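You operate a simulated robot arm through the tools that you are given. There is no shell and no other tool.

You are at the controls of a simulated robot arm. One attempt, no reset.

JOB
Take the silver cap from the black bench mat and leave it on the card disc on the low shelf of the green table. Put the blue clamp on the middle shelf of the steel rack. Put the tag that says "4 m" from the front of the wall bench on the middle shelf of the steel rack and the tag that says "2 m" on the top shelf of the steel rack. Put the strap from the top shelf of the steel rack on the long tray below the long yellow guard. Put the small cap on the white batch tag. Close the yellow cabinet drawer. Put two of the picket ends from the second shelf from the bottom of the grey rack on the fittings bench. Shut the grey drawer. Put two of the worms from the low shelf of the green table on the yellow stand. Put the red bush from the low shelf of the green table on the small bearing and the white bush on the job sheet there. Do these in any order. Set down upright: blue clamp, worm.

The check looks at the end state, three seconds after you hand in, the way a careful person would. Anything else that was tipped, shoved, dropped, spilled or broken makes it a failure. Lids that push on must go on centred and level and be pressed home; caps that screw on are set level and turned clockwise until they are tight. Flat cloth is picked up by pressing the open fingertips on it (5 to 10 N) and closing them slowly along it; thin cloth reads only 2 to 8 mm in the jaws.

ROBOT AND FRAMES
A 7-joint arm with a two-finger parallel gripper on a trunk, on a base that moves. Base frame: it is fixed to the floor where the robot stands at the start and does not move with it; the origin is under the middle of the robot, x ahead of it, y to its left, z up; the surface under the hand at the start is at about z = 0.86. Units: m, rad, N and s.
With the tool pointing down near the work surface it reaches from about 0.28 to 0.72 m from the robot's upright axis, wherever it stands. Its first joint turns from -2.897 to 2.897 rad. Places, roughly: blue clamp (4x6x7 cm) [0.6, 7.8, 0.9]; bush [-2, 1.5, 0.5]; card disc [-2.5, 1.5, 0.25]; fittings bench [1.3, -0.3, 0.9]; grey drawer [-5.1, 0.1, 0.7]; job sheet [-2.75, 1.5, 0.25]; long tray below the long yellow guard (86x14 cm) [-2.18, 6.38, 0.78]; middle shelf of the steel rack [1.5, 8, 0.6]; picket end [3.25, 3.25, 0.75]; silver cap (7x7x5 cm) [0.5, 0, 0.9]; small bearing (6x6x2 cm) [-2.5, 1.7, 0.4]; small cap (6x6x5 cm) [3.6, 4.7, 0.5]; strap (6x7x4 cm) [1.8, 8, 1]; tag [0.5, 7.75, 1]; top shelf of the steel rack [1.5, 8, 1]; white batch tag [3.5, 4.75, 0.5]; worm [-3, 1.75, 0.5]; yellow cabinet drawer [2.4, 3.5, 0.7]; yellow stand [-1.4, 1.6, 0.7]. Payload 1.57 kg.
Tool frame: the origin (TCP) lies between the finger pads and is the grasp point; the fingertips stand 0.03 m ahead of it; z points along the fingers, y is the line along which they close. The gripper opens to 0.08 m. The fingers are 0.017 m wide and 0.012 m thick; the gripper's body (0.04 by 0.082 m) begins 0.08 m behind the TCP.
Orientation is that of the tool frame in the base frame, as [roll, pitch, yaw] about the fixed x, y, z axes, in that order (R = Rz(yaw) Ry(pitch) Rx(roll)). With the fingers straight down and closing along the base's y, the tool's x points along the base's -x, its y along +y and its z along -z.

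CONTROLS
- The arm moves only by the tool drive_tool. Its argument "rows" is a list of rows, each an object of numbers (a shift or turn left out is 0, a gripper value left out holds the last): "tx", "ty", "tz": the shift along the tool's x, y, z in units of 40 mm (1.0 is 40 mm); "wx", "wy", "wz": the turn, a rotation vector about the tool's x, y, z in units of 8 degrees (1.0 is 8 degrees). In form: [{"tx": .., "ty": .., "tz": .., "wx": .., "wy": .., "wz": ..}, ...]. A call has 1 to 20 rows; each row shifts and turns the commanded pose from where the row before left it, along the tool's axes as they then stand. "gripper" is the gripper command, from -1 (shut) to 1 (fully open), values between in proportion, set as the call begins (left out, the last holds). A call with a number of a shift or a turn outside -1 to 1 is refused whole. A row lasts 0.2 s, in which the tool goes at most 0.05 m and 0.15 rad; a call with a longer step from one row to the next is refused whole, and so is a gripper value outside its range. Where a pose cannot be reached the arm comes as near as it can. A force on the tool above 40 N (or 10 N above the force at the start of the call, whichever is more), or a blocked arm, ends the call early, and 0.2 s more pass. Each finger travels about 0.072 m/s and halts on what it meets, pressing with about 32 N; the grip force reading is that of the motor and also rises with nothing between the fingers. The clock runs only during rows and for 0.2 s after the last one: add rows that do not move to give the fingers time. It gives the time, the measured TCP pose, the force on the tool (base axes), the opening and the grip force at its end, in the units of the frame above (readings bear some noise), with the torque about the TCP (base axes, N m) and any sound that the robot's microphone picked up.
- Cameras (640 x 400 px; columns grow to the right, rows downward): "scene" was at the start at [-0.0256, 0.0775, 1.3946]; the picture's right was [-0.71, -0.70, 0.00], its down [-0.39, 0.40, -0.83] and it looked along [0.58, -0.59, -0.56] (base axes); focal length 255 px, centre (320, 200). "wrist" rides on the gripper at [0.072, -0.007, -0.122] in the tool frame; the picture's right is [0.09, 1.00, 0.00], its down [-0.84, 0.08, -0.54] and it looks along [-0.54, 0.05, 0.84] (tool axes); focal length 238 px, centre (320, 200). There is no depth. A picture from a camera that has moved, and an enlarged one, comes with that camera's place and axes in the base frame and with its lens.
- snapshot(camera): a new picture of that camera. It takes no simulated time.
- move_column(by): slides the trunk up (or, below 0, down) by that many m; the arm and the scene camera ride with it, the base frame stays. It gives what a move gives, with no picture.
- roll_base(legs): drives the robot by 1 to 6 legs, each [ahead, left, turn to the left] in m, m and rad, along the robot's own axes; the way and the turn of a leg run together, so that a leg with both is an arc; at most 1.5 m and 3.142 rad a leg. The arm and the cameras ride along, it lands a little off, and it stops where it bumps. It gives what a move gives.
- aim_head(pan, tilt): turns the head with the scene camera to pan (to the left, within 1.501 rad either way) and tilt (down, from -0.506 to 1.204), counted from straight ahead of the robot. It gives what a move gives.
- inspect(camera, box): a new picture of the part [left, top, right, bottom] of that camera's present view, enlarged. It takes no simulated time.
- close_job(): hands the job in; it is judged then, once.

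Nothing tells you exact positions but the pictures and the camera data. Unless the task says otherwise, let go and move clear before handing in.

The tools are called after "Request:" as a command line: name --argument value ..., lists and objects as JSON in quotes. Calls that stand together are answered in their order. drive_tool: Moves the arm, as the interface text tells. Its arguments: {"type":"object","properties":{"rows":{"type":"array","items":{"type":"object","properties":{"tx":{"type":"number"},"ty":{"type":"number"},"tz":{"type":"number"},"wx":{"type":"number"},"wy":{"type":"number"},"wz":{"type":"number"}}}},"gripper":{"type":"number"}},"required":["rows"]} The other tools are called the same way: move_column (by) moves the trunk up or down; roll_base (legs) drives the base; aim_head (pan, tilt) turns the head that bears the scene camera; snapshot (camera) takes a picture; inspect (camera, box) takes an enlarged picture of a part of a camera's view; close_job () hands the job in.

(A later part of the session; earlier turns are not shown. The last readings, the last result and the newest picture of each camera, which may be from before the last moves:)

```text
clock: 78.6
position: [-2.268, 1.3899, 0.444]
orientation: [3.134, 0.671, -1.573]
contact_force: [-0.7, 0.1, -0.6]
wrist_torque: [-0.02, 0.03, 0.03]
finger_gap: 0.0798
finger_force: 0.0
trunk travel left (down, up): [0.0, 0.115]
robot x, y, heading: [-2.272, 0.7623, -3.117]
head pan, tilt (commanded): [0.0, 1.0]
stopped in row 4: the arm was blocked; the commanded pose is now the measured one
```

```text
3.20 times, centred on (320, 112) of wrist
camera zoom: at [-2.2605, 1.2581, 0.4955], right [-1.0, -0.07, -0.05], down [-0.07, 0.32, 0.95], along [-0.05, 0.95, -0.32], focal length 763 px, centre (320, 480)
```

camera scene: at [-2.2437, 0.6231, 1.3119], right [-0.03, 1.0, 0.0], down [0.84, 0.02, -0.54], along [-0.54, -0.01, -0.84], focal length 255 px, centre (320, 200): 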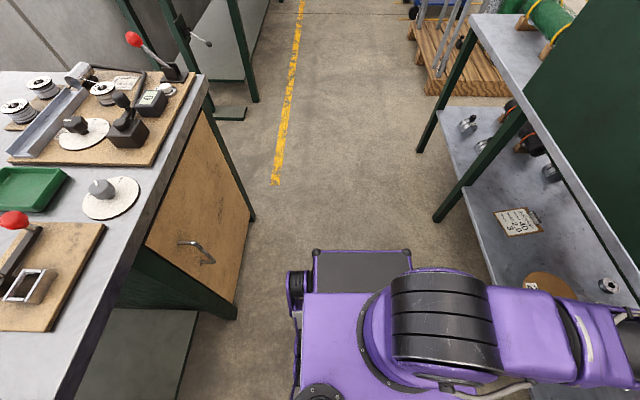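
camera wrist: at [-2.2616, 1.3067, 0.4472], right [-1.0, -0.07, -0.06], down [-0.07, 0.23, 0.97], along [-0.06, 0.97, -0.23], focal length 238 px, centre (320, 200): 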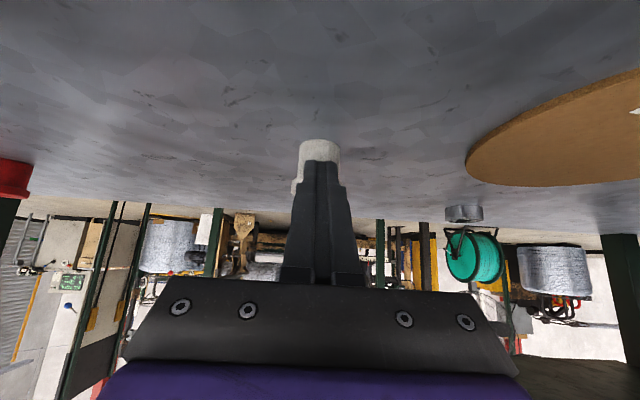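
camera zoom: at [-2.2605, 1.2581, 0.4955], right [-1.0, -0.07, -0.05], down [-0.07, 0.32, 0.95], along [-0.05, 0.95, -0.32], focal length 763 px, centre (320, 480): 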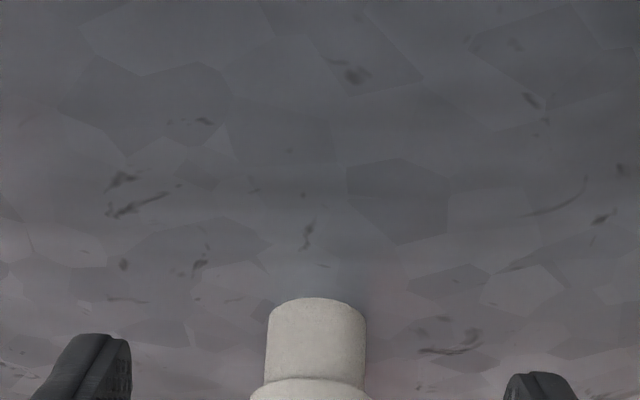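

Re-measuring gives a bush about 4 cm wide at the flange, standing at y ≈ 1.486 with the shelf nearer z ≈ 0.36. I restore the tilt and go in lower and deeper.

Request:
drive_tool --rows '[{"tx": -0.47, "tz": 0.43, "wy": -0.35}, {"tx": -0.45, "tz": 0.46, "wy": -0.35}, {}]'

Request:
inspect --camera "wrist" --box '[220, 80, 420, 205]'

```text
clock: 79.4
position: [-2.2683, 1.4398, 0.4428]
orientation: [3.132, 0.777, -1.575]
contact_force: [0.9, -0.4, -0.3]
wrist_torque: [-0.01, 0.01, 0.02]
finger_gap: 0.08
finger_force: 0.1
trunk travel left (down, up): [0.0, 0.115]
robot x, y, heading: [-2.2715, 0.762, -3.114]
head pan, tilt (commanded): [0.0, 1.0]
```

```text
3.20 times, centred on (320, 142) of wrist
camera zoom: at [-2.2611, 1.3033, 0.4792], right [-1.0, -0.07, -0.06], down [-0.07, 0.22, 0.97], along [-0.05, 0.97, -0.22], focal length 763 px, centre (320, 384)
```

zoom: 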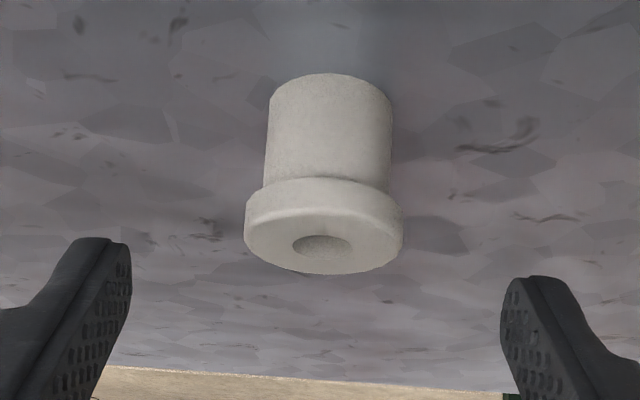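

Request:
drive_tool --rows '[{"tz": 0.8, "ty": 0.03}, {"tz": 0.76, "tx": 0.04}, {}]'

Request:
inspect --camera "wrist" --box '[220, 80, 420, 205]'

```text
clock: 80.2
position: [-2.2708, 1.4861, 0.3949]
orientation: [3.135, 0.774, -1.573]
contact_force: [0.5, 0.0, 1.1]
wrist_torque: [0.0, 0.0, -0.02]
finger_gap: 0.08
finger_force: 0.0
trunk travel left (down, up): [0.0, 0.115]
robot x, y, heading: [-2.2729, 0.7602, -3.114]
head pan, tilt (commanded): [0.0, 1.0]
```

```text
3.20 times, centred on (320, 142) of wrist
camera zoom: at [-2.2626, 1.3504, 0.4317], right [-1.0, -0.07, -0.06], down [-0.07, 0.22, 0.97], along [-0.05, 0.97, -0.22], focal length 763 px, centre (320, 384)
```

zoom: 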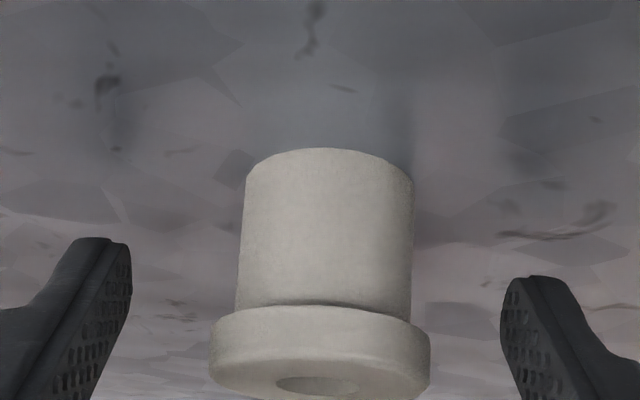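

The flange now lies right at the grasp point. Closing.

Request:
drive_tool --rows '[{}, {}, {}, {}]' --gripper -1

Request:
snapshot --camera "wrist"

```text
clock: 81.2
position: [-2.2709, 1.4872, 0.395]
orientation: [3.134, 0.775, -1.575]
contact_force: [-0.4, -0.3, -0.2]
wrist_torque: [0.01, -0.02, -0.04]
finger_gap: 0.0403
finger_force: 32.0
trunk travel left (down, up): [0.0, 0.115]
robot x, y, heading: [-2.2691, 0.7633, -3.113]
head pan, tilt (commanded): [0.0, 1.0]
```

```text
taken
camera wrist: at [-2.263, 1.3502, 0.432], right [-1.0, -0.07, -0.06], down [-0.07, 0.22, 0.97], along [-0.05, 0.97, -0.22], focal length 238 px, centre (320, 200)
```

wrist: 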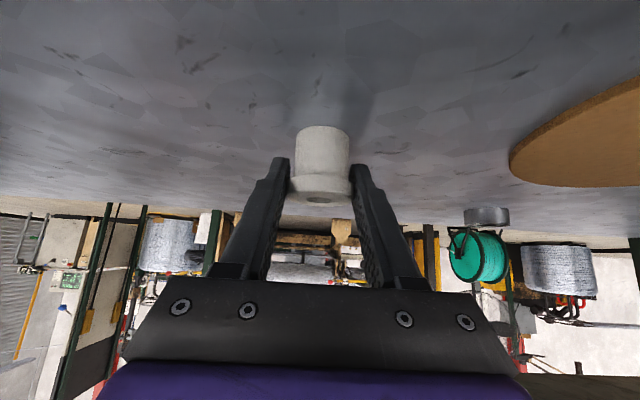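

Bush gripped (gap 40 mm). I lift it slightly and draw back, then drive the base along the table to the job sheet.

Request:
drive_tool --rows '[{"tz": -0.45, "tx": -0.15}, {"tz": -0.45, "tx": -0.15}, {"tz": -0.4}, {}]'

Request:
roll_base --legs '[[0.25, 0, 0]]'

Request:
snapshot --camera "wrist"

Request:
snapshot --camera "scene"

```text
clock: 82.2
position: [-2.2691, 1.4525, 0.4305]
orientation: [3.134, 0.761, -1.576]
contact_force: [0.5, 0.0, -0.5]
wrist_torque: [-0.01, 0.0, 0.03]
finger_gap: 0.04
finger_force: 31.6
trunk travel left (down, up): [0.0, 0.115]
robot x, y, heading: [-2.2728, 0.7604, -3.118]
head pan, tilt (commanded): [0.0, 1.0]
```

```text
clock: 83.0
position: [-2.2768, 1.4501, 0.4316]
orientation: [3.138, 0.761, -1.583]
contact_force: [-0.5, 0.5, -0.8]
wrist_torque: [0.0, 0.02, -0.02]
finger_gap: 0.04
finger_force: 32.0
trunk travel left (down, up): [0.0, 0.115]
robot x, y, heading: [-2.2883, 0.7629, -3.119]
head pan, tilt (commanded): [0.0, 1.0]
stopped in leg 1: the robot was blocked; the commanded pose is now the measured one
```

```text
taken
camera wrist: at [-2.272, 1.3143, 0.4709], right [-1.0, -0.06, -0.06], down [-0.07, 0.23, 0.97], along [-0.04, 0.97, -0.24], focal length 238 px, centre (320, 200)
```

wrist: 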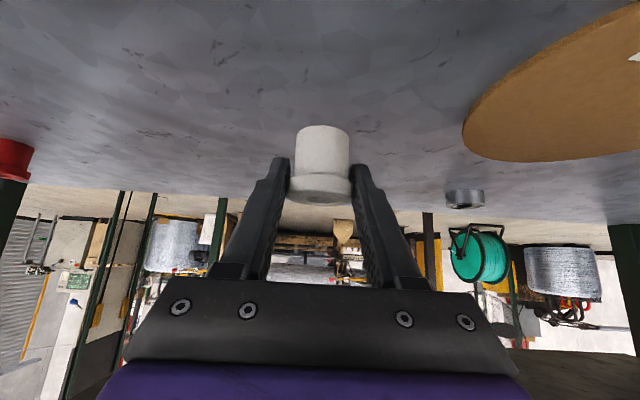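

```text
taken
camera scene: at [-2.2614, 0.621, 1.3122], right [-0.02, 1.0, 0.0], down [0.84, 0.02, -0.54], along [-0.54, -0.01, -0.84], focal length 255 px, centre (320, 200)
```

scene: 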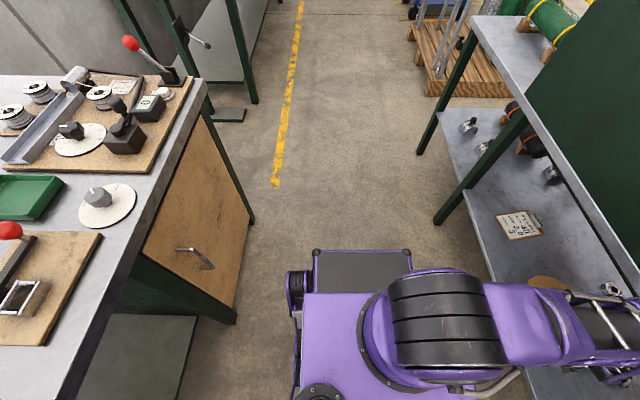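

The drive stopped after 2 cm: my bent forearm is most likely touching the table's front rim. I strafe away from the table 8 cm to free it, then drive along.

Request:
roll_base --legs '[[0, 0.08, 0]]'

Request:
snapshot --camera "scene"

Request:
snapshot --camera "wrist"

```text
clock: 84.5
position: [-2.2749, 1.3701, 0.4317]
orientation: [3.137, 0.761, -1.582]
contact_force: [0.4, 0.0, 0.4]
wrist_torque: [0.0, -0.01, 0.02]
finger_gap: 0.04
finger_force: 32.2
trunk travel left (down, up): [0.0, 0.115]
robot x, y, heading: [-2.2831, 0.6773, -3.117]
head pan, tilt (commanded): [0.0, 1.0]
```

```text
taken
camera scene: at [-2.2595, 0.5417, 1.3119], right [-0.02, 1.0, 0.0], down [0.84, 0.02, -0.54], along [-0.54, -0.01, -0.84], focal length 255 px, centre (320, 200)
```

scene: 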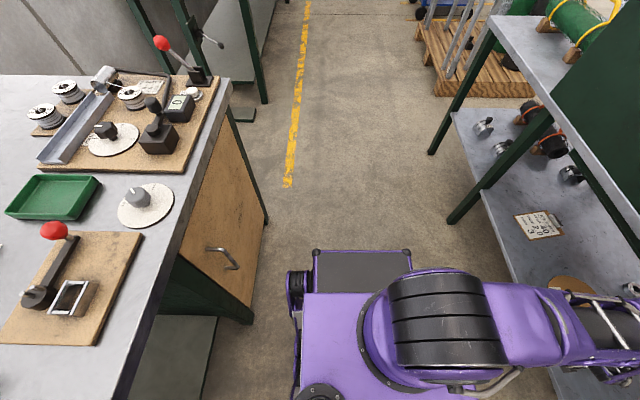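

```text
taken
camera wrist: at [-2.2702, 1.2351, 0.4707], right [-1.0, -0.06, -0.06], down [-0.07, 0.23, 0.97], along [-0.04, 0.97, -0.24], focal length 238 px, centre (320, 200)
```

wrist: 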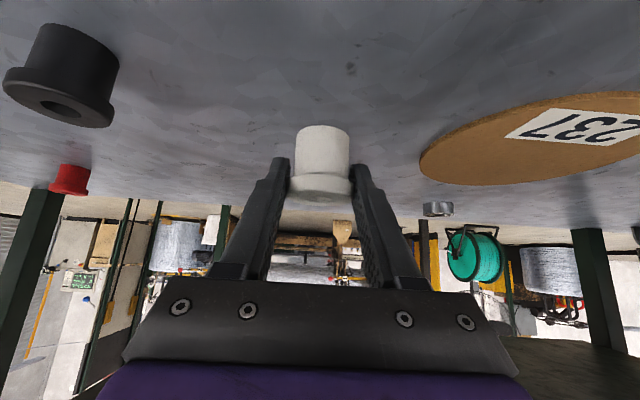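

Request:
roll_base --legs '[[0.49, 0, -0.02]]'

Request:
snapshot --camera "scene"

Request:
snapshot --camera "wrist"

```text
clock: 87.4
position: [-2.7539, 1.3633, 0.4327]
orientation: [3.138, 0.761, -1.598]
contact_force: [-0.5, 0.3, -0.9]
wrist_torque: [-0.03, 0.02, 0.02]
finger_gap: 0.0402
finger_force: 31.7
trunk travel left (down, up): [0.0, 0.115]
robot x, y, heading: [-2.7726, 0.671, -3.136]
head pan, tilt (commanded): [0.0, 1.0]
```

```text
taken
camera scene: at [-2.7517, 0.5333, 1.3119], right [-0.01, 1.0, 0.0], down [0.84, 0.01, -0.54], along [-0.54, 0.0, -0.84], focal length 255 px, centre (320, 200)
```

scene: 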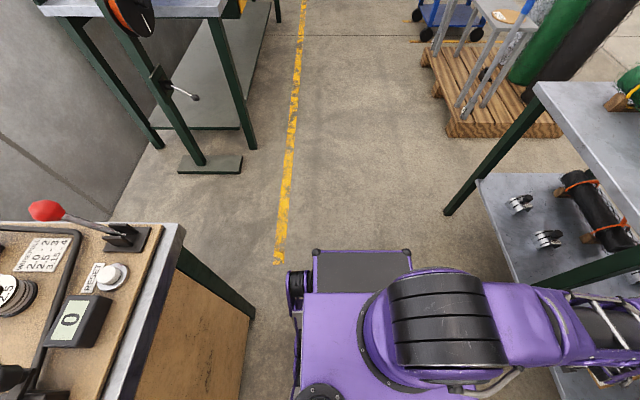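

```text
taken
camera wrist: at [-2.7513, 1.2268, 0.4707], right [-1.0, -0.04, -0.06], down [-0.07, 0.23, 0.97], along [-0.03, 0.97, -0.24], focal length 238 px, centre (320, 200)
```

wrist: 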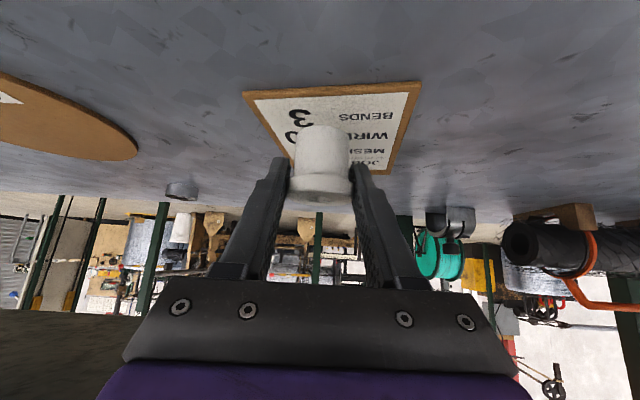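

The clipboard lies ahead of the bush, its centre near (-2.773, 1.432). I nudge the base toward it, leaving rim clearance.

Request:
roll_base --legs '[[0.018, -0.045, 0]]'

Request:
snapshot --camera "wrist"

```text
clock: 88.5
position: [-2.7726, 1.4073, 0.4328]
orientation: [3.138, 0.762, -1.598]
contact_force: [-0.3, 0.6, -1.4]
wrist_torque: [0.0, 0.0, -0.02]
finger_gap: 0.0399
finger_force: 31.8
trunk travel left (down, up): [0.0, 0.115]
robot x, y, heading: [-2.7924, 0.7176, -3.134]
head pan, tilt (commanded): [0.0, 1.0]
```

```text
taken
camera wrist: at [-2.7696, 1.2715, 0.4707], right [-1.0, -0.04, -0.06], down [-0.07, 0.23, 0.97], along [-0.03, 0.97, -0.24], focal length 238 px, centre (320, 200)
```

wrist: 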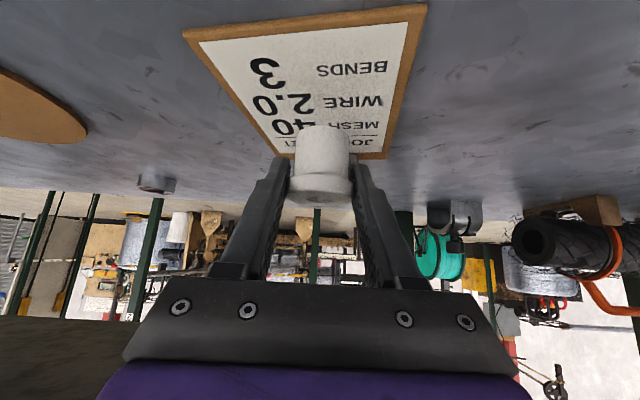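

Request:
drive_tool --rows '[{"tz": 0.45, "tx": 0.03, "ty": -0.04}, {"tz": 0.45, "tx": 0.04, "ty": -0.04}, {}, {}]'

Request:
inspect --camera "wrist" --box '[160, 0, 480, 200]'

```text
clock: 89.5
position: [-2.7694, 1.4296, 0.4051]
orientation: [3.138, 0.76, -1.597]
contact_force: [-0.1, 0.3, -0.4]
wrist_torque: [-0.01, -0.01, -0.01]
finger_gap: 0.0402
finger_force: 31.8
trunk travel left (down, up): [0.0, 0.115]
robot x, y, heading: [-2.7955, 0.7168, -3.134]
head pan, tilt (commanded): [0.0, 1.0]
```

```text
2.00 times, centred on (320, 100) of wrist
camera zoom: at [-2.7659, 1.2938, 0.443], right [-1.0, -0.04, -0.06], down [-0.07, 0.23, 0.97], along [-0.03, 0.97, -0.24], focal length 477 px, centre (320, 400)
```

zoom: 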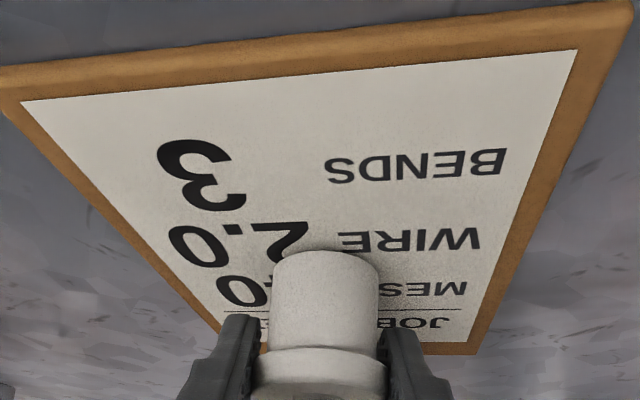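

Request:
drive_tool --rows '[{"tx": 0.035, "tz": 0.036}, {"tx": 0.035, "tz": 0.036}, {}]'

Request:
drive_tool --rows '[{"tx": 0.035, "tz": 0.036}, {}]'

Request:
inspect --camera "wrist" --box '[160, 0, 480, 200]'

```text
clock: 90.3
position: [-2.7689, 1.4296, 0.4007]
orientation: [3.137, 0.761, -1.599]
contact_force: [0.5, 0.6, 1.7]
wrist_torque: [0.0, 0.02, -0.01]
finger_gap: 0.0402
finger_force: 32.6
trunk travel left (down, up): [0.0, 0.115]
robot x, y, heading: [-2.7899, 0.7175, -3.13]
head pan, tilt (commanded): [0.0, 1.0]
```

```text
clock: 90.9
position: [-2.769, 1.4309, 0.3997]
orientation: [3.138, 0.767, -1.599]
contact_force: [1.4, -0.2, 9.2]
wrist_torque: [0.13, 0.05, -0.03]
finger_gap: 0.0404
finger_force: 31.8
trunk travel left (down, up): [0.0, 0.115]
robot x, y, heading: [-2.7956, 0.7161, -3.128]
head pan, tilt (commanded): [0.0, 1.0]
```

```text
2.00 times, centred on (320, 100) of wrist
camera zoom: at [-2.7662, 1.295, 0.4386], right [-1.0, -0.04, -0.06], down [-0.07, 0.23, 0.97], along [-0.03, 0.97, -0.23], focal length 477 px, centre (320, 400)
```

zoom: 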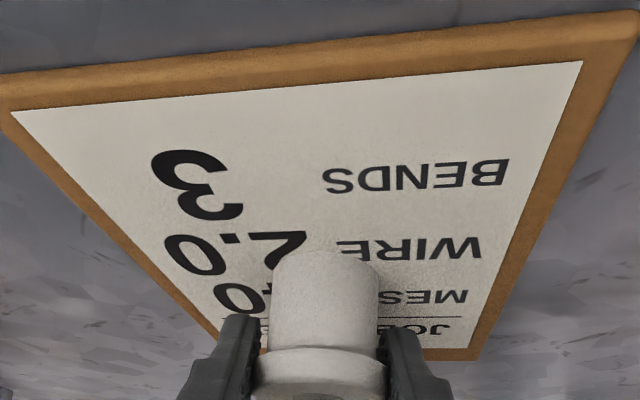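

The bush is resting on the sheet (9 N). I open and back out along the tool axis.

Request:
drive_tool --rows '[{"tx": -0.017, "tz": -0.018}, {}, {}, {}]' --gripper 1

Request:
drive_tool --rows '[{"tz": -0.4}, {"tz": -0.4}, {}]'

Request:
snapshot --camera "wrist"

```text
clock: 91.9
position: [-2.7689, 1.43, 0.3991]
orientation: [3.137, 0.762, -1.599]
contact_force: [-1.5, -0.2, -0.1]
wrist_torque: [0.01, 0.01, 0.01]
finger_gap: 0.0798
finger_force: 0.1
trunk travel left (down, up): [0.0, 0.115]
robot x, y, heading: [-2.7931, 0.7157, -3.132]
head pan, tilt (commanded): [0.0, 1.0]
```

```text
clock: 92.7
position: [-2.7713, 1.4096, 0.4221]
orientation: [3.139, 0.762, -1.599]
contact_force: [0.1, 0.6, 0.0]
wrist_torque: [0.02, -0.03, 0.01]
finger_gap: 0.08
finger_force: 0.0
trunk travel left (down, up): [0.0, 0.115]
robot x, y, heading: [-2.794, 0.7196, -3.134]
head pan, tilt (commanded): [0.0, 1.0]
```

```text
taken
camera wrist: at [-2.7668, 1.2721, 0.4613], right [-1.0, -0.04, -0.06], down [-0.07, 0.23, 0.97], along [-0.03, 0.97, -0.24], focal length 238 px, centre (320, 200)
```

wrist: 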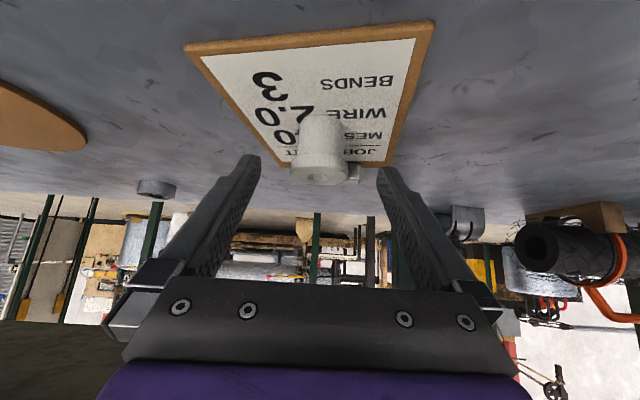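

The white bush stands upright on the job sheet. Now I strafe away slightly and withdraw the arm along its own axis out of the shelf.

Request:
roll_base --legs '[[0, 0.075, 0]]'

Request:
drive_tool --rows '[{"tz": -0.9}, {"tz": -0.9}, {"tz": -0.9}, {"tz": -0.9}, {"tz": -0.9}, {}]'

Request:
snapshot --camera "wrist"

Request:
snapshot --camera "scene"

```text
clock: 94.1
position: [-2.7699, 1.3327, 0.4226]
orientation: [3.138, 0.76, -1.599]
contact_force: [-0.9, 0.4, 0.0]
wrist_torque: [0.02, -0.04, -0.01]
finger_gap: 0.0798
finger_force: 0.0
trunk travel left (down, up): [0.0, 0.115]
robot x, y, heading: [-2.7953, 0.647, -3.134]
head pan, tilt (commanded): [0.0, 1.0]
```

```text
clock: 95.5
position: [-2.771, 1.2095, 0.5531]
orientation: [3.138, 0.763, -1.598]
contact_force: [-0.3, 0.0, -0.2]
wrist_torque: [0.02, 0.04, 0.01]
finger_gap: 0.0799
finger_force: 0.0
trunk travel left (down, up): [0.0, 0.115]
robot x, y, heading: [-2.7914, 0.6423, -3.128]
head pan, tilt (commanded): [0.0, 1.0]
```

```text
taken
camera wrist: at [-2.7683, 1.0727, 0.5919], right [-1.0, -0.04, -0.06], down [-0.07, 0.23, 0.97], along [-0.03, 0.97, -0.24], focal length 238 px, centre (320, 200)
```

wrist: 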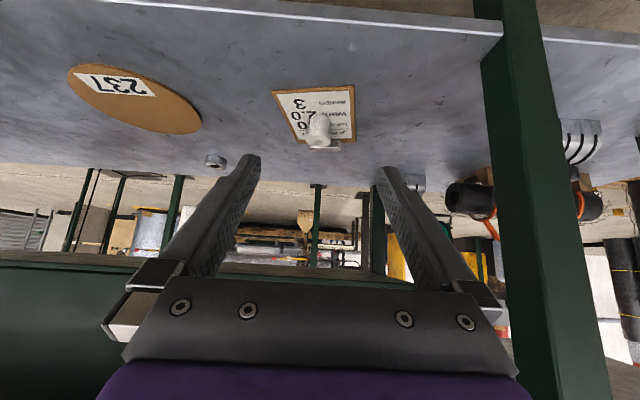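

```text
taken
camera scene: at [-2.7693, 0.5034, 1.3119], right [-0.01, 1.0, 0.0], down [0.84, 0.01, -0.54], along [-0.54, 0.0, -0.84], focal length 255 px, centre (320, 200)
```

scene: 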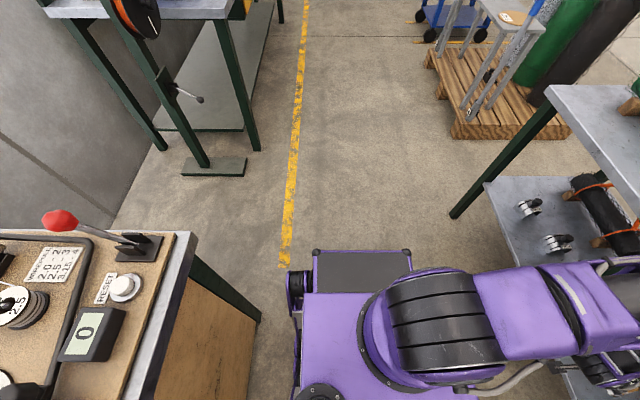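

Request:
inspect --camera "scene" --box '[480, 160, 640, 260]'

Request:
inspect --camera "wrist" --box '[480, 80, 640, 240]'

```text
4.00 times, centred on (560, 210) of scene
camera zoom: at [-2.7693, 0.5034, 1.3119], right [-0.01, 1.0, 0.0], down [0.84, 0.01, -0.54], along [-0.54, 0.0, -0.84], focal length 1020 px, centre (-640, 160)
```

zoom: 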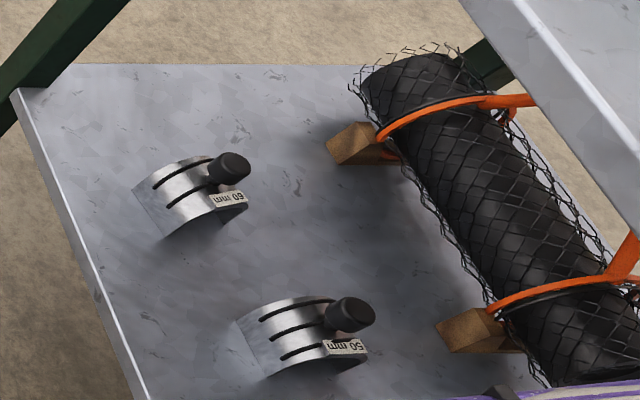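

```text
2.50 times, centred on (560, 160) of wrist
camera zoom: at [-2.7683, 1.0727, 0.5919], right [-1.0, -0.04, -0.06], down [-0.07, 0.23, 0.97], along [-0.03, 0.97, -0.24], focal length 596 px, centre (-280, 300)
```

zoom: 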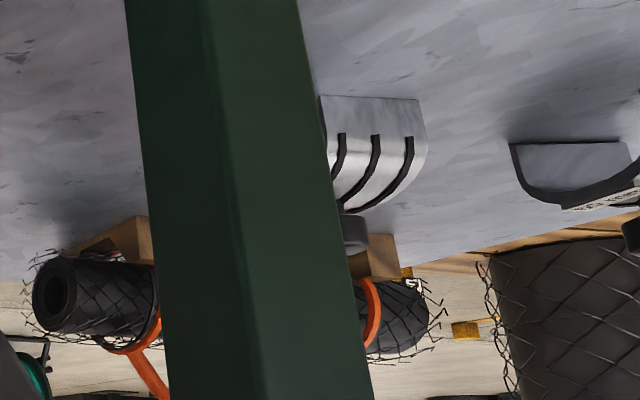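

The "worms" are the slotted metal clips with black screw heads and size labels, at about (-3.33, 1.39) and (-3.17, 1.44). I retract a bit more to clear the table leg and drive ahead for a closer look.

Request:
drive_tool --rows '[{"tz": -0.9}, {"tz": -0.9}, {"tz": -0.5}, {}]'

Request:
roll_base --legs '[[0.39, 0, -0.012]]'

Request:
snapshot --camera "wrist"

Request:
snapshot --camera "scene"

```text
clock: 96.5
position: [-2.7737, 1.146, 0.62]
orientation: [3.136, 0.76, -1.599]
contact_force: [-0.3, -0.3, 1.2]
wrist_torque: [-0.04, 0.02, -0.02]
finger_gap: 0.08
finger_force: 0.0
trunk travel left (down, up): [0.0, 0.115]
robot x, y, heading: [-2.795, 0.6424, -3.13]
head pan, tilt (commanded): [0.0, 1.0]
```

```text
clock: 98.9
position: [-3.1596, 1.1441, 0.6185]
orientation: [3.138, 0.76, -1.609]
contact_force: [-0.1, -0.2, 0.0]
wrist_torque: [0.0, 0.01, -0.01]
finger_gap: 0.0799
finger_force: 0.1
trunk travel left (down, up): [0.0, 0.115]
robot x, y, heading: [-3.1839, 0.6422, 3.145]
head pan, tilt (commanded): [0.0, 1.0]
```

```text
taken
camera wrist: at [-3.1568, 1.0085, 0.6582], right [-1.0, -0.03, -0.06], down [-0.07, 0.23, 0.97], along [-0.02, 0.97, -0.24], focal length 238 px, centre (320, 200)
```

wrist: 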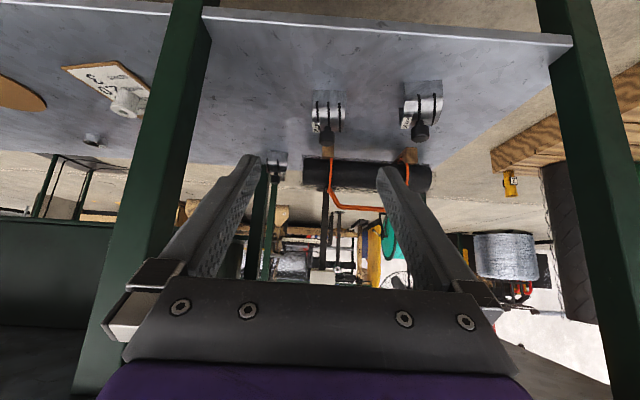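

```text
taken
camera scene: at [-3.1605, 0.5016, 1.3119], right [0.0, 1.0, 0.0], down [0.84, 0.0, -0.54], along [-0.54, 0.0, -0.84], focal length 255 px, centre (320, 200)
```

scene: 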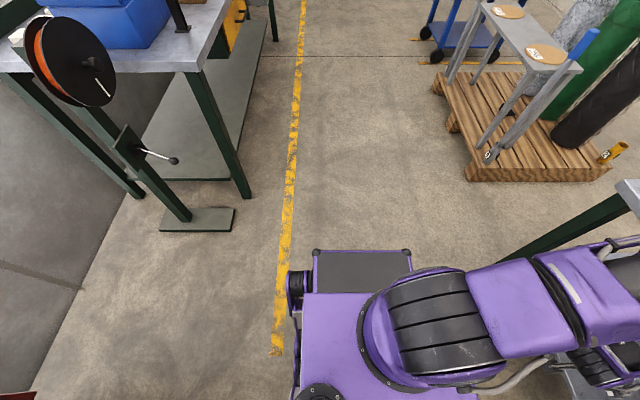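

Request:
inspect --camera "wrist" --box '[290, 60, 470, 170]'

Request:
inspect --camera "wrist" --box '[230, 130, 390, 230]'

```text
3.56 times, centred on (380, 115) of wrist
camera zoom: at [-3.1568, 1.0085, 0.6582], right [-1.0, -0.03, -0.06], down [-0.07, 0.23, 0.97], along [-0.02, 0.97, -0.24], focal length 848 px, centre (107, 502)
```

zoom: 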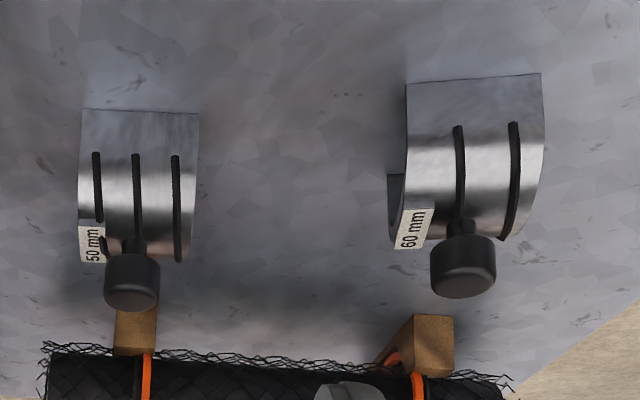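

```text
4.00 times, centred on (310, 180) of wrist
camera zoom: at [-3.1568, 1.0085, 0.6582], right [-1.0, -0.03, -0.06], down [-0.07, 0.23, 0.97], along [-0.02, 0.97, -0.24], focal length 953 px, centre (360, 280)
```

zoom: 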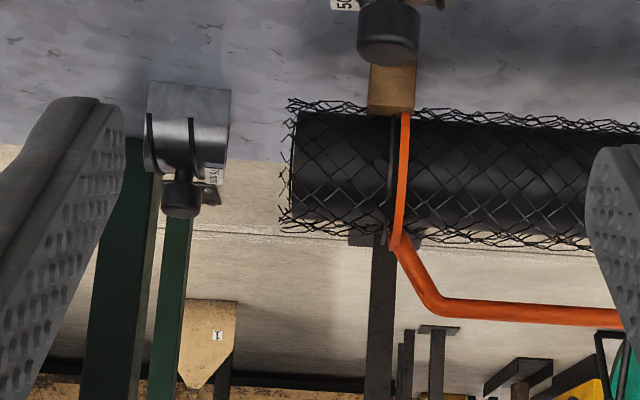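

Request:
drive_tool --rows '[{"tz": 0.9, "ty": 0.08}, {"tz": 0.9, "ty": 0.08}, {"tz": 0.9, "ty": 0.08}, {"tz": 0.9, "ty": 0.08}, {}]'

Request:
inspect --camera "wrist" --box '[200, 20, 440, 170]'

```text
clock: 100.1
position: [-3.1691, 1.2446, 0.5154]
orientation: [3.139, 0.76, -1.609]
contact_force: [0.1, -0.6, -0.3]
wrist_torque: [0.01, 0.0, -0.02]
finger_gap: 0.0801
finger_force: 0.0
trunk travel left (down, up): [0.0, 0.115]
robot x, y, heading: [-3.1867, 0.6416, 3.143]
head pan, tilt (commanded): [0.0, 1.0]
```

```text
2.67 times, centred on (320, 95) of wrist
camera zoom: at [-3.1666, 1.1089, 0.5533], right [-1.0, -0.03, -0.06], down [-0.07, 0.23, 0.97], along [-0.02, 0.97, -0.24], focal length 636 px, centre (320, 480)
```

zoom: 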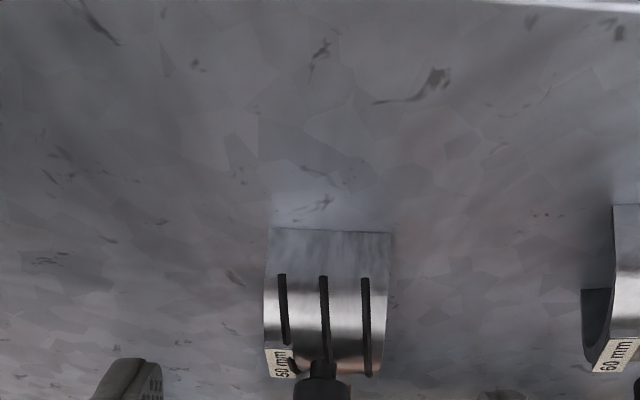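

Request:
inspect --camera "wrist" --box '[270, 90, 470, 215]'

Request:
snapshot --camera "wrist"

```text
3.20 times, centred on (370, 152) of wrist
camera zoom: at [-3.1666, 1.1089, 0.5533], right [-1.0, -0.03, -0.06], down [-0.07, 0.23, 0.97], along [-0.02, 0.97, -0.24], focal length 763 px, centre (160, 352)
```

zoom: 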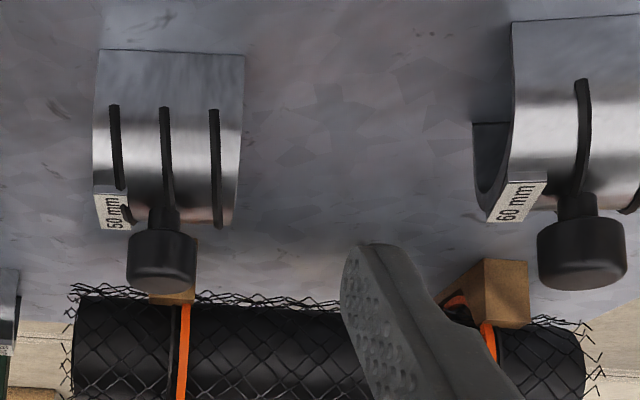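

```text
taken
camera wrist: at [-3.1666, 1.1089, 0.5533], right [-1.0, -0.03, -0.06], down [-0.07, 0.23, 0.97], along [-0.02, 0.97, -0.24], focal length 238 px, centre (320, 200)
```

wrist: 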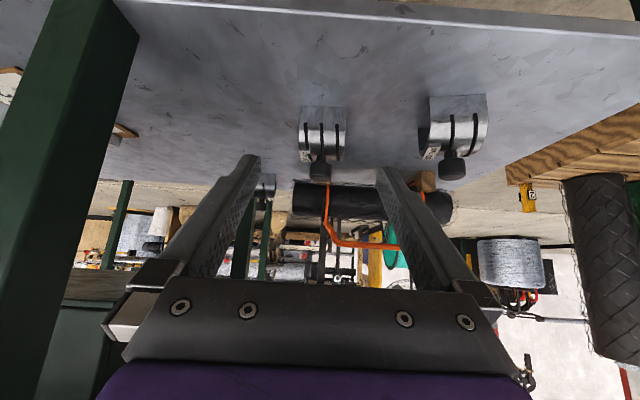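

Each worm is an arched shell on two feet with a black screw head (about 29 mm wide) on top, which makes a good handle. The 50 mm one's screw head is near (-3.171, 1.418, 0.437). I strafe closer.

Request:
roll_base --legs '[[0, -0.07, 0]]'

Request:
inspect --camera "wrist" --box '[220, 80, 420, 205]'

```text
clock: 101.5
position: [-3.1682, 1.3153, 0.5163]
orientation: [3.137, 0.761, -1.608]
contact_force: [0.1, 0.8, 1.1]
wrist_torque: [0.05, -0.02, 0.0]
finger_gap: 0.0799
finger_force: 0.1
trunk travel left (down, up): [0.0, 0.115]
robot x, y, heading: [-3.1823, 0.7081, 3.139]
head pan, tilt (commanded): [0.0, 1.0]
```

```text
3.20 times, centred on (320, 142) of wrist
camera zoom: at [-3.1664, 1.1783, 0.5536], right [-1.0, -0.03, -0.06], down [-0.07, 0.23, 0.97], along [-0.02, 0.97, -0.24], focal length 763 px, centre (320, 384)
```

zoom: 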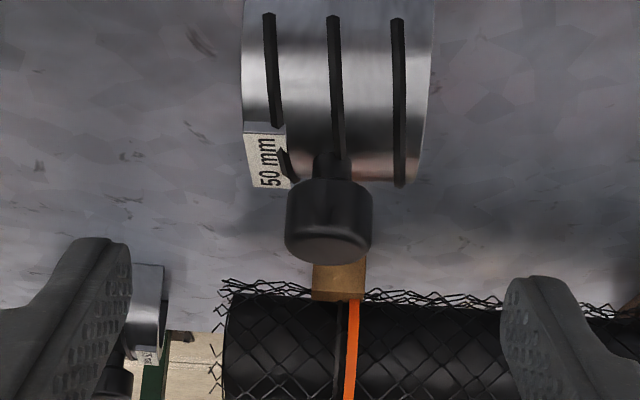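

Request:
drive_tool --rows '[{"tx": -0.17, "tz": 0.93, "ty": 0.05}, {"tx": -0.17, "tz": 0.93, "ty": 0.05}, {"tx": -0.17, "tz": 0.93, "ty": 0.05}, {}]'

Request:
inspect --camera "wrist" --box '[220, 100, 420, 225]'

```text
clock: 102.5
position: [-3.1717, 1.4052, 0.4466]
orientation: [3.138, 0.761, -1.61]
contact_force: [0.7, -0.5, -0.3]
wrist_torque: [0.0, 0.0, 0.0]
finger_gap: 0.0802
finger_force: 0.1
trunk travel left (down, up): [0.0, 0.115]
robot x, y, heading: [-3.1832, 0.7111, 3.144]
head pan, tilt (commanded): [0.0, 1.0]
```

```text
3.20 times, centred on (320, 162) of wrist
camera zoom: at [-3.1693, 1.2697, 0.4866], right [-1.0, -0.03, -0.06], down [-0.07, 0.23, 0.97], along [-0.02, 0.97, -0.24], focal length 763 px, centre (320, 320)
```

zoom: 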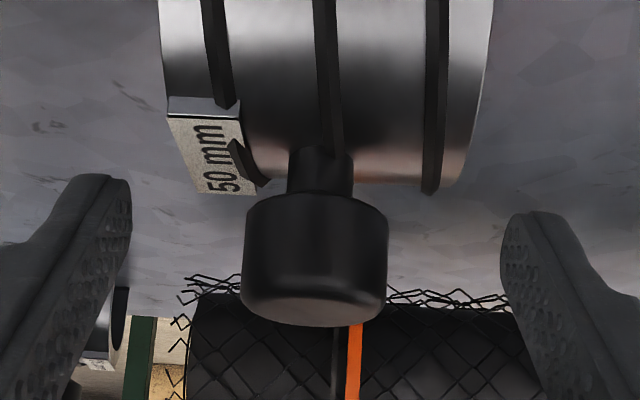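

Request:
drive_tool --rows '[{}, {}, {}, {}]' --gripper -1

Request:
inspect --camera "wrist" --box '[200, 60, 440, 210]'

```text
clock: 103.5
position: [-3.1707, 1.4048, 0.448]
orientation: [3.14, 0.763, -1.606]
contact_force: [1.2, 0.8, 0.6]
wrist_torque: [-0.01, -0.2, 0.0]
finger_gap: 0.029
finger_force: 32.4
trunk travel left (down, up): [0.0, 0.115]
robot x, y, heading: [-3.1802, 0.7113, 3.134]
head pan, tilt (commanded): [0.0, 1.0]
```

```text
2.67 times, centred on (320, 135) of wrist
camera zoom: at [-3.1692, 1.2698, 0.487], right [-1.0, -0.03, -0.06], down [-0.07, 0.23, 0.97], along [-0.02, 0.97, -0.24], focal length 636 px, centre (320, 373)
```

zoom: 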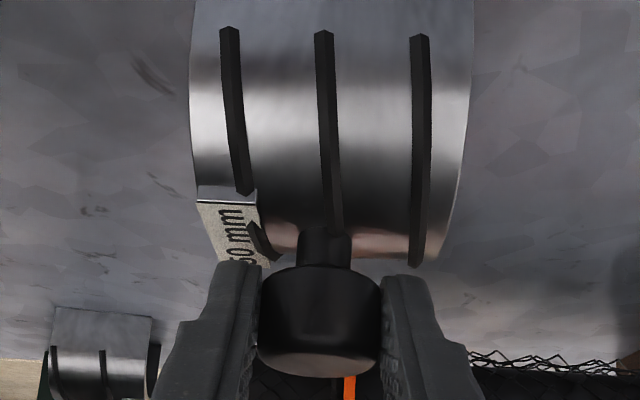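

Gripped on the screw head (29 mm). Lift slightly, strafe away and withdraw.

Request:
drive_tool --rows '[{"tx": -0.22, "tz": -0.23}, {"tx": -0.22, "tz": -0.23}, {"tx": -0.1, "tz": -0.3}, {}]'

Request:
roll_base --legs '[[0, 0.07, 0]]'

Request:
drive_tool --rows '[{"tz": -0.9}, {"tz": -0.9}, {"tz": -0.9}, {"tz": -0.9}, {"tz": -0.9}, {"tz": -0.5}, {}]'

Request:
snapshot --camera "wrist"

```text
clock: 104.5
position: [-3.1717, 1.4002, 0.4847]
orientation: [3.139, 0.761, -1.608]
contact_force: [0.9, 0.1, -3.9]
wrist_torque: [-0.08, -0.03, 0.0]
finger_gap: 0.0293
finger_force: 32.2
trunk travel left (down, up): [0.0, 0.115]
robot x, y, heading: [-3.1834, 0.7093, 3.141]
head pan, tilt (commanded): [0.0, 1.0]
```

```text
clock: 105.8
position: [-3.1711, 1.3305, 0.4845]
orientation: [3.138, 0.761, -1.608]
contact_force: [-0.4, 0.2, -4.8]
wrist_torque: [-0.05, 0.01, 0.03]
finger_gap: 0.0293
finger_force: 31.5
trunk travel left (down, up): [0.0, 0.115]
robot x, y, heading: [-3.1832, 0.6417, 3.146]
head pan, tilt (commanded): [0.0, 1.0]
```

```text
clock: 107.4
position: [-3.1765, 1.1945, 0.6299]
orientation: [3.14, 0.762, -1.607]
contact_force: [1.1, 0.3, -4.4]
wrist_torque: [-0.08, -0.01, -0.01]
finger_gap: 0.0289
finger_force: 31.5
trunk travel left (down, up): [0.0, 0.115]
robot x, y, heading: [-3.1812, 0.6442, 3.14]
head pan, tilt (commanded): [0.0, 1.0]
```

```text
taken
camera wrist: at [-3.1741, 1.0581, 0.6692], right [-1.0, -0.03, -0.06], down [-0.07, 0.23, 0.97], along [-0.02, 0.97, -0.24], focal length 238 px, centre (320, 200)
```

wrist: 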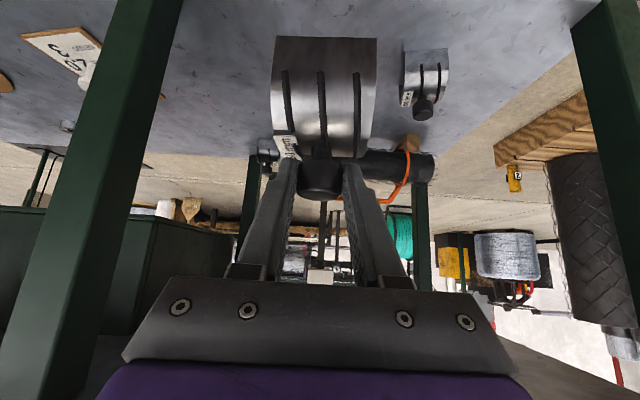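

The worm hangs steadily (about 4.5 N). I pull back a little more and drive back along the aisle to the yellow stand.

Request:
drive_tool --rows '[{"tz": -0.7}, {"tz": -0.7}, {}]'

Request:
roll_base --legs '[[-1.2, 0, 0], [-0.66, 0, 0]]'

Request:
snapshot --camera "wrist"

Request:
aim_head --pan -1.3 --tilt 0.8

Request:
snapshot --camera "scene"

```text
clock: 108.2
position: [-3.1794, 1.155, 0.67]
orientation: [3.139, 0.761, -1.607]
contact_force: [-0.2, 0.9, -3.3]
wrist_torque: [-0.03, 0.01, -0.02]
finger_gap: 0.0291
finger_force: 32.7
trunk travel left (down, up): [0.0, 0.115]
robot x, y, heading: [-3.1852, 0.6432, 3.139]
head pan, tilt (commanded): [0.0, 1.0]
```

```text
clock: 117.5
position: [-1.3212, 1.1538, 0.6699]
orientation: [3.14, 0.762, -1.609]
contact_force: [0.3, 0.4, -3.6]
wrist_torque: [-0.06, 0.02, 0.0]
finger_gap: 0.0291
finger_force: 32.1
trunk travel left (down, up): [0.0, 0.115]
robot x, y, heading: [-1.3253, 0.6413, 3.138]
head pan, tilt (commanded): [0.0, 1.0]
```

```text
taken
camera wrist: at [-1.3196, 1.0183, 0.7096], right [-1.0, -0.03, -0.06], down [-0.07, 0.23, 0.97], along [-0.02, 0.97, -0.24], focal length 238 px, centre (320, 200)
```

wrist: 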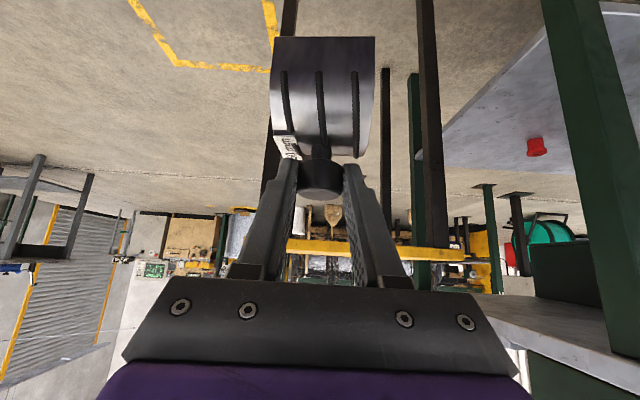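

```text
clock: 119.0
position: [-1.321, 1.1547, 0.6703]
orientation: [3.137, 0.761, -1.609]
contact_force: [-0.9, 0.3, -3.5]
wrist_torque: [-0.04, 0.0, 0.01]
finger_gap: 0.0291
finger_force: 32.0
trunk travel left (down, up): [0.0, 0.115]
robot x, y, heading: [-1.3247, 0.6374, 3.148]
head pan, tilt (commanded): [-1.3, 0.799]
```

```text
taken
camera scene: at [-1.2559, 0.5791, 1.327], right [0.96, 0.27, 0.0], down [0.19, -0.69, -0.7], along [-0.19, 0.67, -0.72], focal length 255 px, centre (320, 200)
```

scene: 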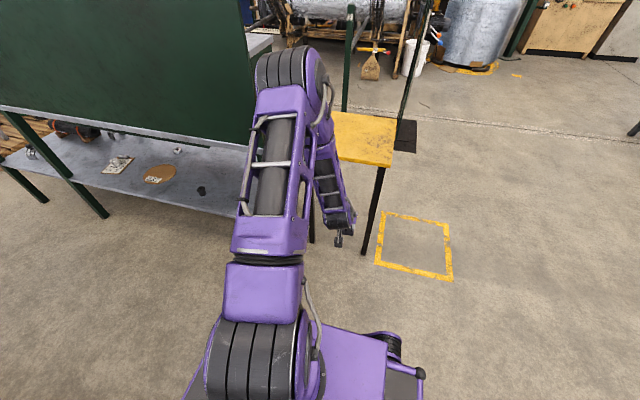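

The stand top is at about z = 0.71, x from -1.59 to -1.2 and y from 1.41 to 1.78. I raise the worm well above that height first.

Request:
drive_tool --rows '[{"tx": -0.963, "tz": -0.395}, {"tx": -0.963, "tz": -0.395}, {"tx": -0.963, "tz": -0.395}, {"tx": -0.963, "tz": -0.395}, {"tx": -0.963, "tz": -0.395}, {}]'

Request:
snapshot --camera "wrist"

Request:
snapshot --camera "scene"

```text
clock: 120.4
position: [-1.3181, 1.2387, 0.8593]
orientation: [3.138, 0.761, -1.61]
contact_force: [-0.4, 1.0, -3.6]
wrist_torque: [-0.03, 0.02, 0.02]
finger_gap: 0.0286
finger_force: 32.0
trunk travel left (down, up): [0.0, 0.115]
robot x, y, heading: [-1.3258, 0.6402, 3.143]
head pan, tilt (commanded): [-1.3, 0.799]
```

```text
taken
camera wrist: at [-1.3162, 1.1028, 0.8989], right [-1.0, -0.03, -0.06], down [-0.07, 0.23, 0.97], along [-0.02, 0.97, -0.24], focal length 238 px, centre (320, 200)
```

wrist: 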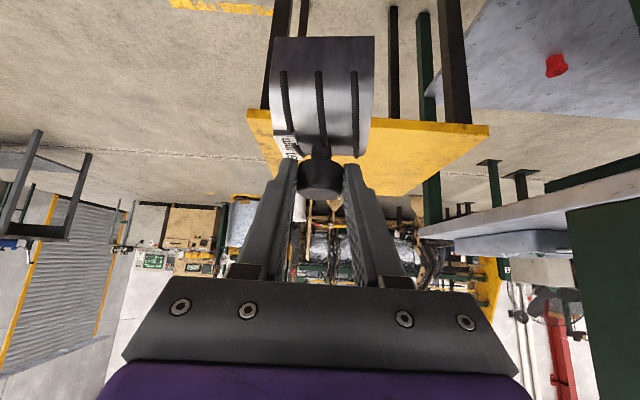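

```text
taken
camera scene: at [-1.2558, 0.5791, 1.327], right [0.96, 0.27, 0.0], down [0.19, -0.69, -0.7], along [-0.19, 0.67, -0.72], focal length 255 px, centre (320, 200)
```

scene: 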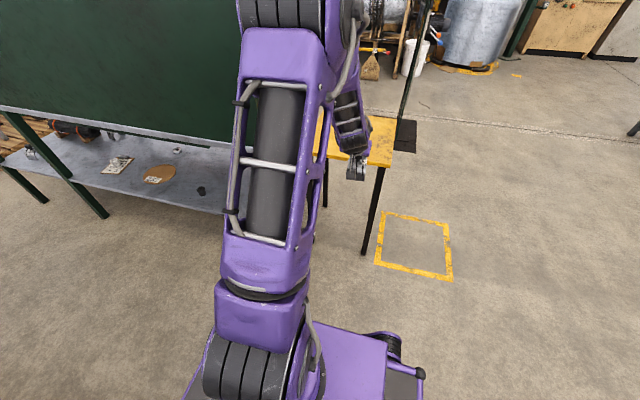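

Request:
roll_base --legs '[[0, -0.25, 0]]'

Request:
snapshot --camera "wrist"

Request:
snapshot --camera "scene"

```text
clock: 123.4
position: [-1.319, 1.4891, 0.8593]
orientation: [3.138, 0.762, -1.607]
contact_force: [-0.1, -0.6, -3.1]
wrist_torque: [-0.04, -0.01, 0.0]
finger_gap: 0.0293
finger_force: 32.1
trunk travel left (down, up): [0.0, 0.115]
robot x, y, heading: [-1.3222, 0.8896, 3.143]
head pan, tilt (commanded): [-1.3, 0.799]
```

```text
taken
camera wrist: at [-1.3164, 1.3532, 0.8986], right [-1.0, -0.03, -0.06], down [-0.07, 0.23, 0.97], along [-0.02, 0.97, -0.24], focal length 238 px, centre (320, 200)
```

wrist: 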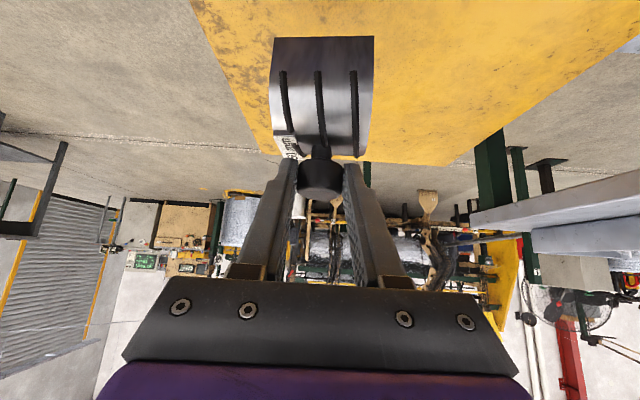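

```text
taken
camera scene: at [-1.2556, 0.8296, 1.327], right [0.96, 0.27, 0.0], down [0.19, -0.69, -0.7], along [-0.19, 0.67, -0.72], focal length 255 px, centre (320, 200)
```

scene: 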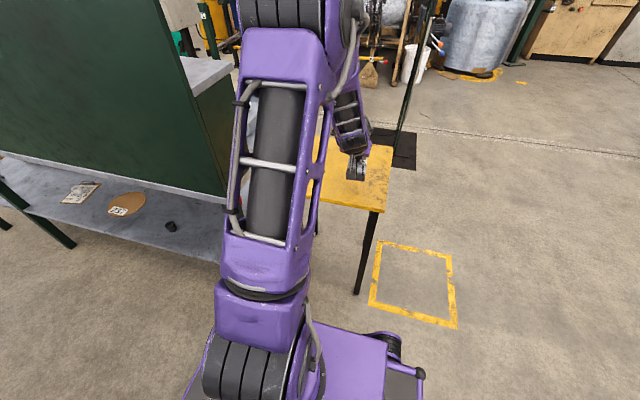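

Request:
drive_tool --rows '[{"tx": 0.3, "tz": 0.31}, {"tx": 0.3, "tz": 0.31}, {"tx": 0.25, "tz": 0.26}, {}]'

Request:
inspect --camera "wrist" --box '[200, 0, 440, 150]'

```text
clock: 124.4
position: [-1.3192, 1.4889, 0.81]
orientation: [3.137, 0.762, -1.609]
contact_force: [0.4, -1.0, -3.7]
wrist_torque: [-0.08, -0.02, -0.01]
finger_gap: 0.0293
finger_force: 32.3
trunk travel left (down, up): [0.0, 0.115]
robot x, y, heading: [-1.3314, 0.8924, 3.149]
head pan, tilt (commanded): [-1.3, 0.799]
```

```text
2.67 times, centred on (320, 75) of wrist
camera zoom: at [-1.3165, 1.3528, 0.8492], right [-1.0, -0.03, -0.06], down [-0.07, 0.23, 0.97], along [-0.02, 0.97, -0.24], focal length 636 px, centre (320, 533)
```

zoom: 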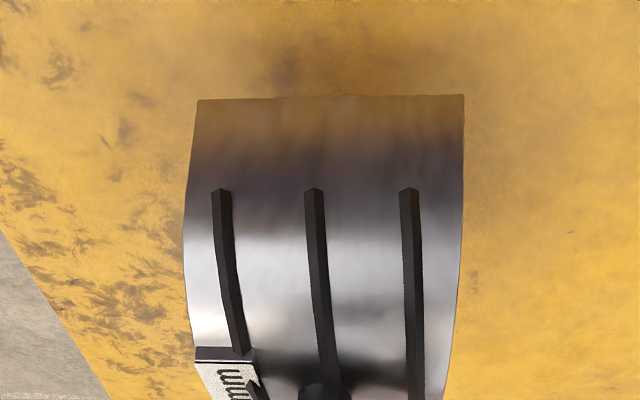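

Request:
drive_tool --rows '[{"tx": 0.052, "tz": 0.054}, {"tx": 0.052, "tz": 0.054}, {}]'

Request:
drive_tool --rows '[{"tx": 0.052, "tz": 0.054}, {}]'

Request:
drive_tool --rows '[{"tx": 0.035, "tz": 0.036}, {}]'

```text
clock: 125.2
position: [-1.3179, 1.4887, 0.8046]
orientation: [3.138, 0.761, -1.608]
contact_force: [-0.7, -0.3, -4.1]
wrist_torque: [-0.08, 0.04, -0.04]
finger_gap: 0.0292
finger_force: 31.9
trunk travel left (down, up): [0.0, 0.115]
robot x, y, heading: [-1.3272, 0.8883, 3.141]
head pan, tilt (commanded): [-1.3, 0.799]
```

```text
clock: 125.8
position: [-1.3183, 1.4882, 0.8013]
orientation: [3.14, 0.762, -1.607]
contact_force: [-0.5, -0.1, -3.7]
wrist_torque: [-0.11, -0.02, -0.02]
finger_gap: 0.0289
finger_force: 32.0
trunk travel left (down, up): [0.0, 0.115]
robot x, y, heading: [-1.3251, 0.8958, 3.142]
head pan, tilt (commanded): [-1.3, 0.799]
```

```text
clock: 126.4
position: [-1.3181, 1.4892, 0.7991]
orientation: [3.137, 0.761, -1.607]
contact_force: [0.6, -0.6, -3.6]
wrist_torque: [-0.06, 0.0, -0.02]
finger_gap: 0.0286
finger_force: 32.0
trunk travel left (down, up): [0.0, 0.115]
robot x, y, heading: [-1.3235, 0.8923, 3.143]
head pan, tilt (commanded): [-1.3, 0.799]
```

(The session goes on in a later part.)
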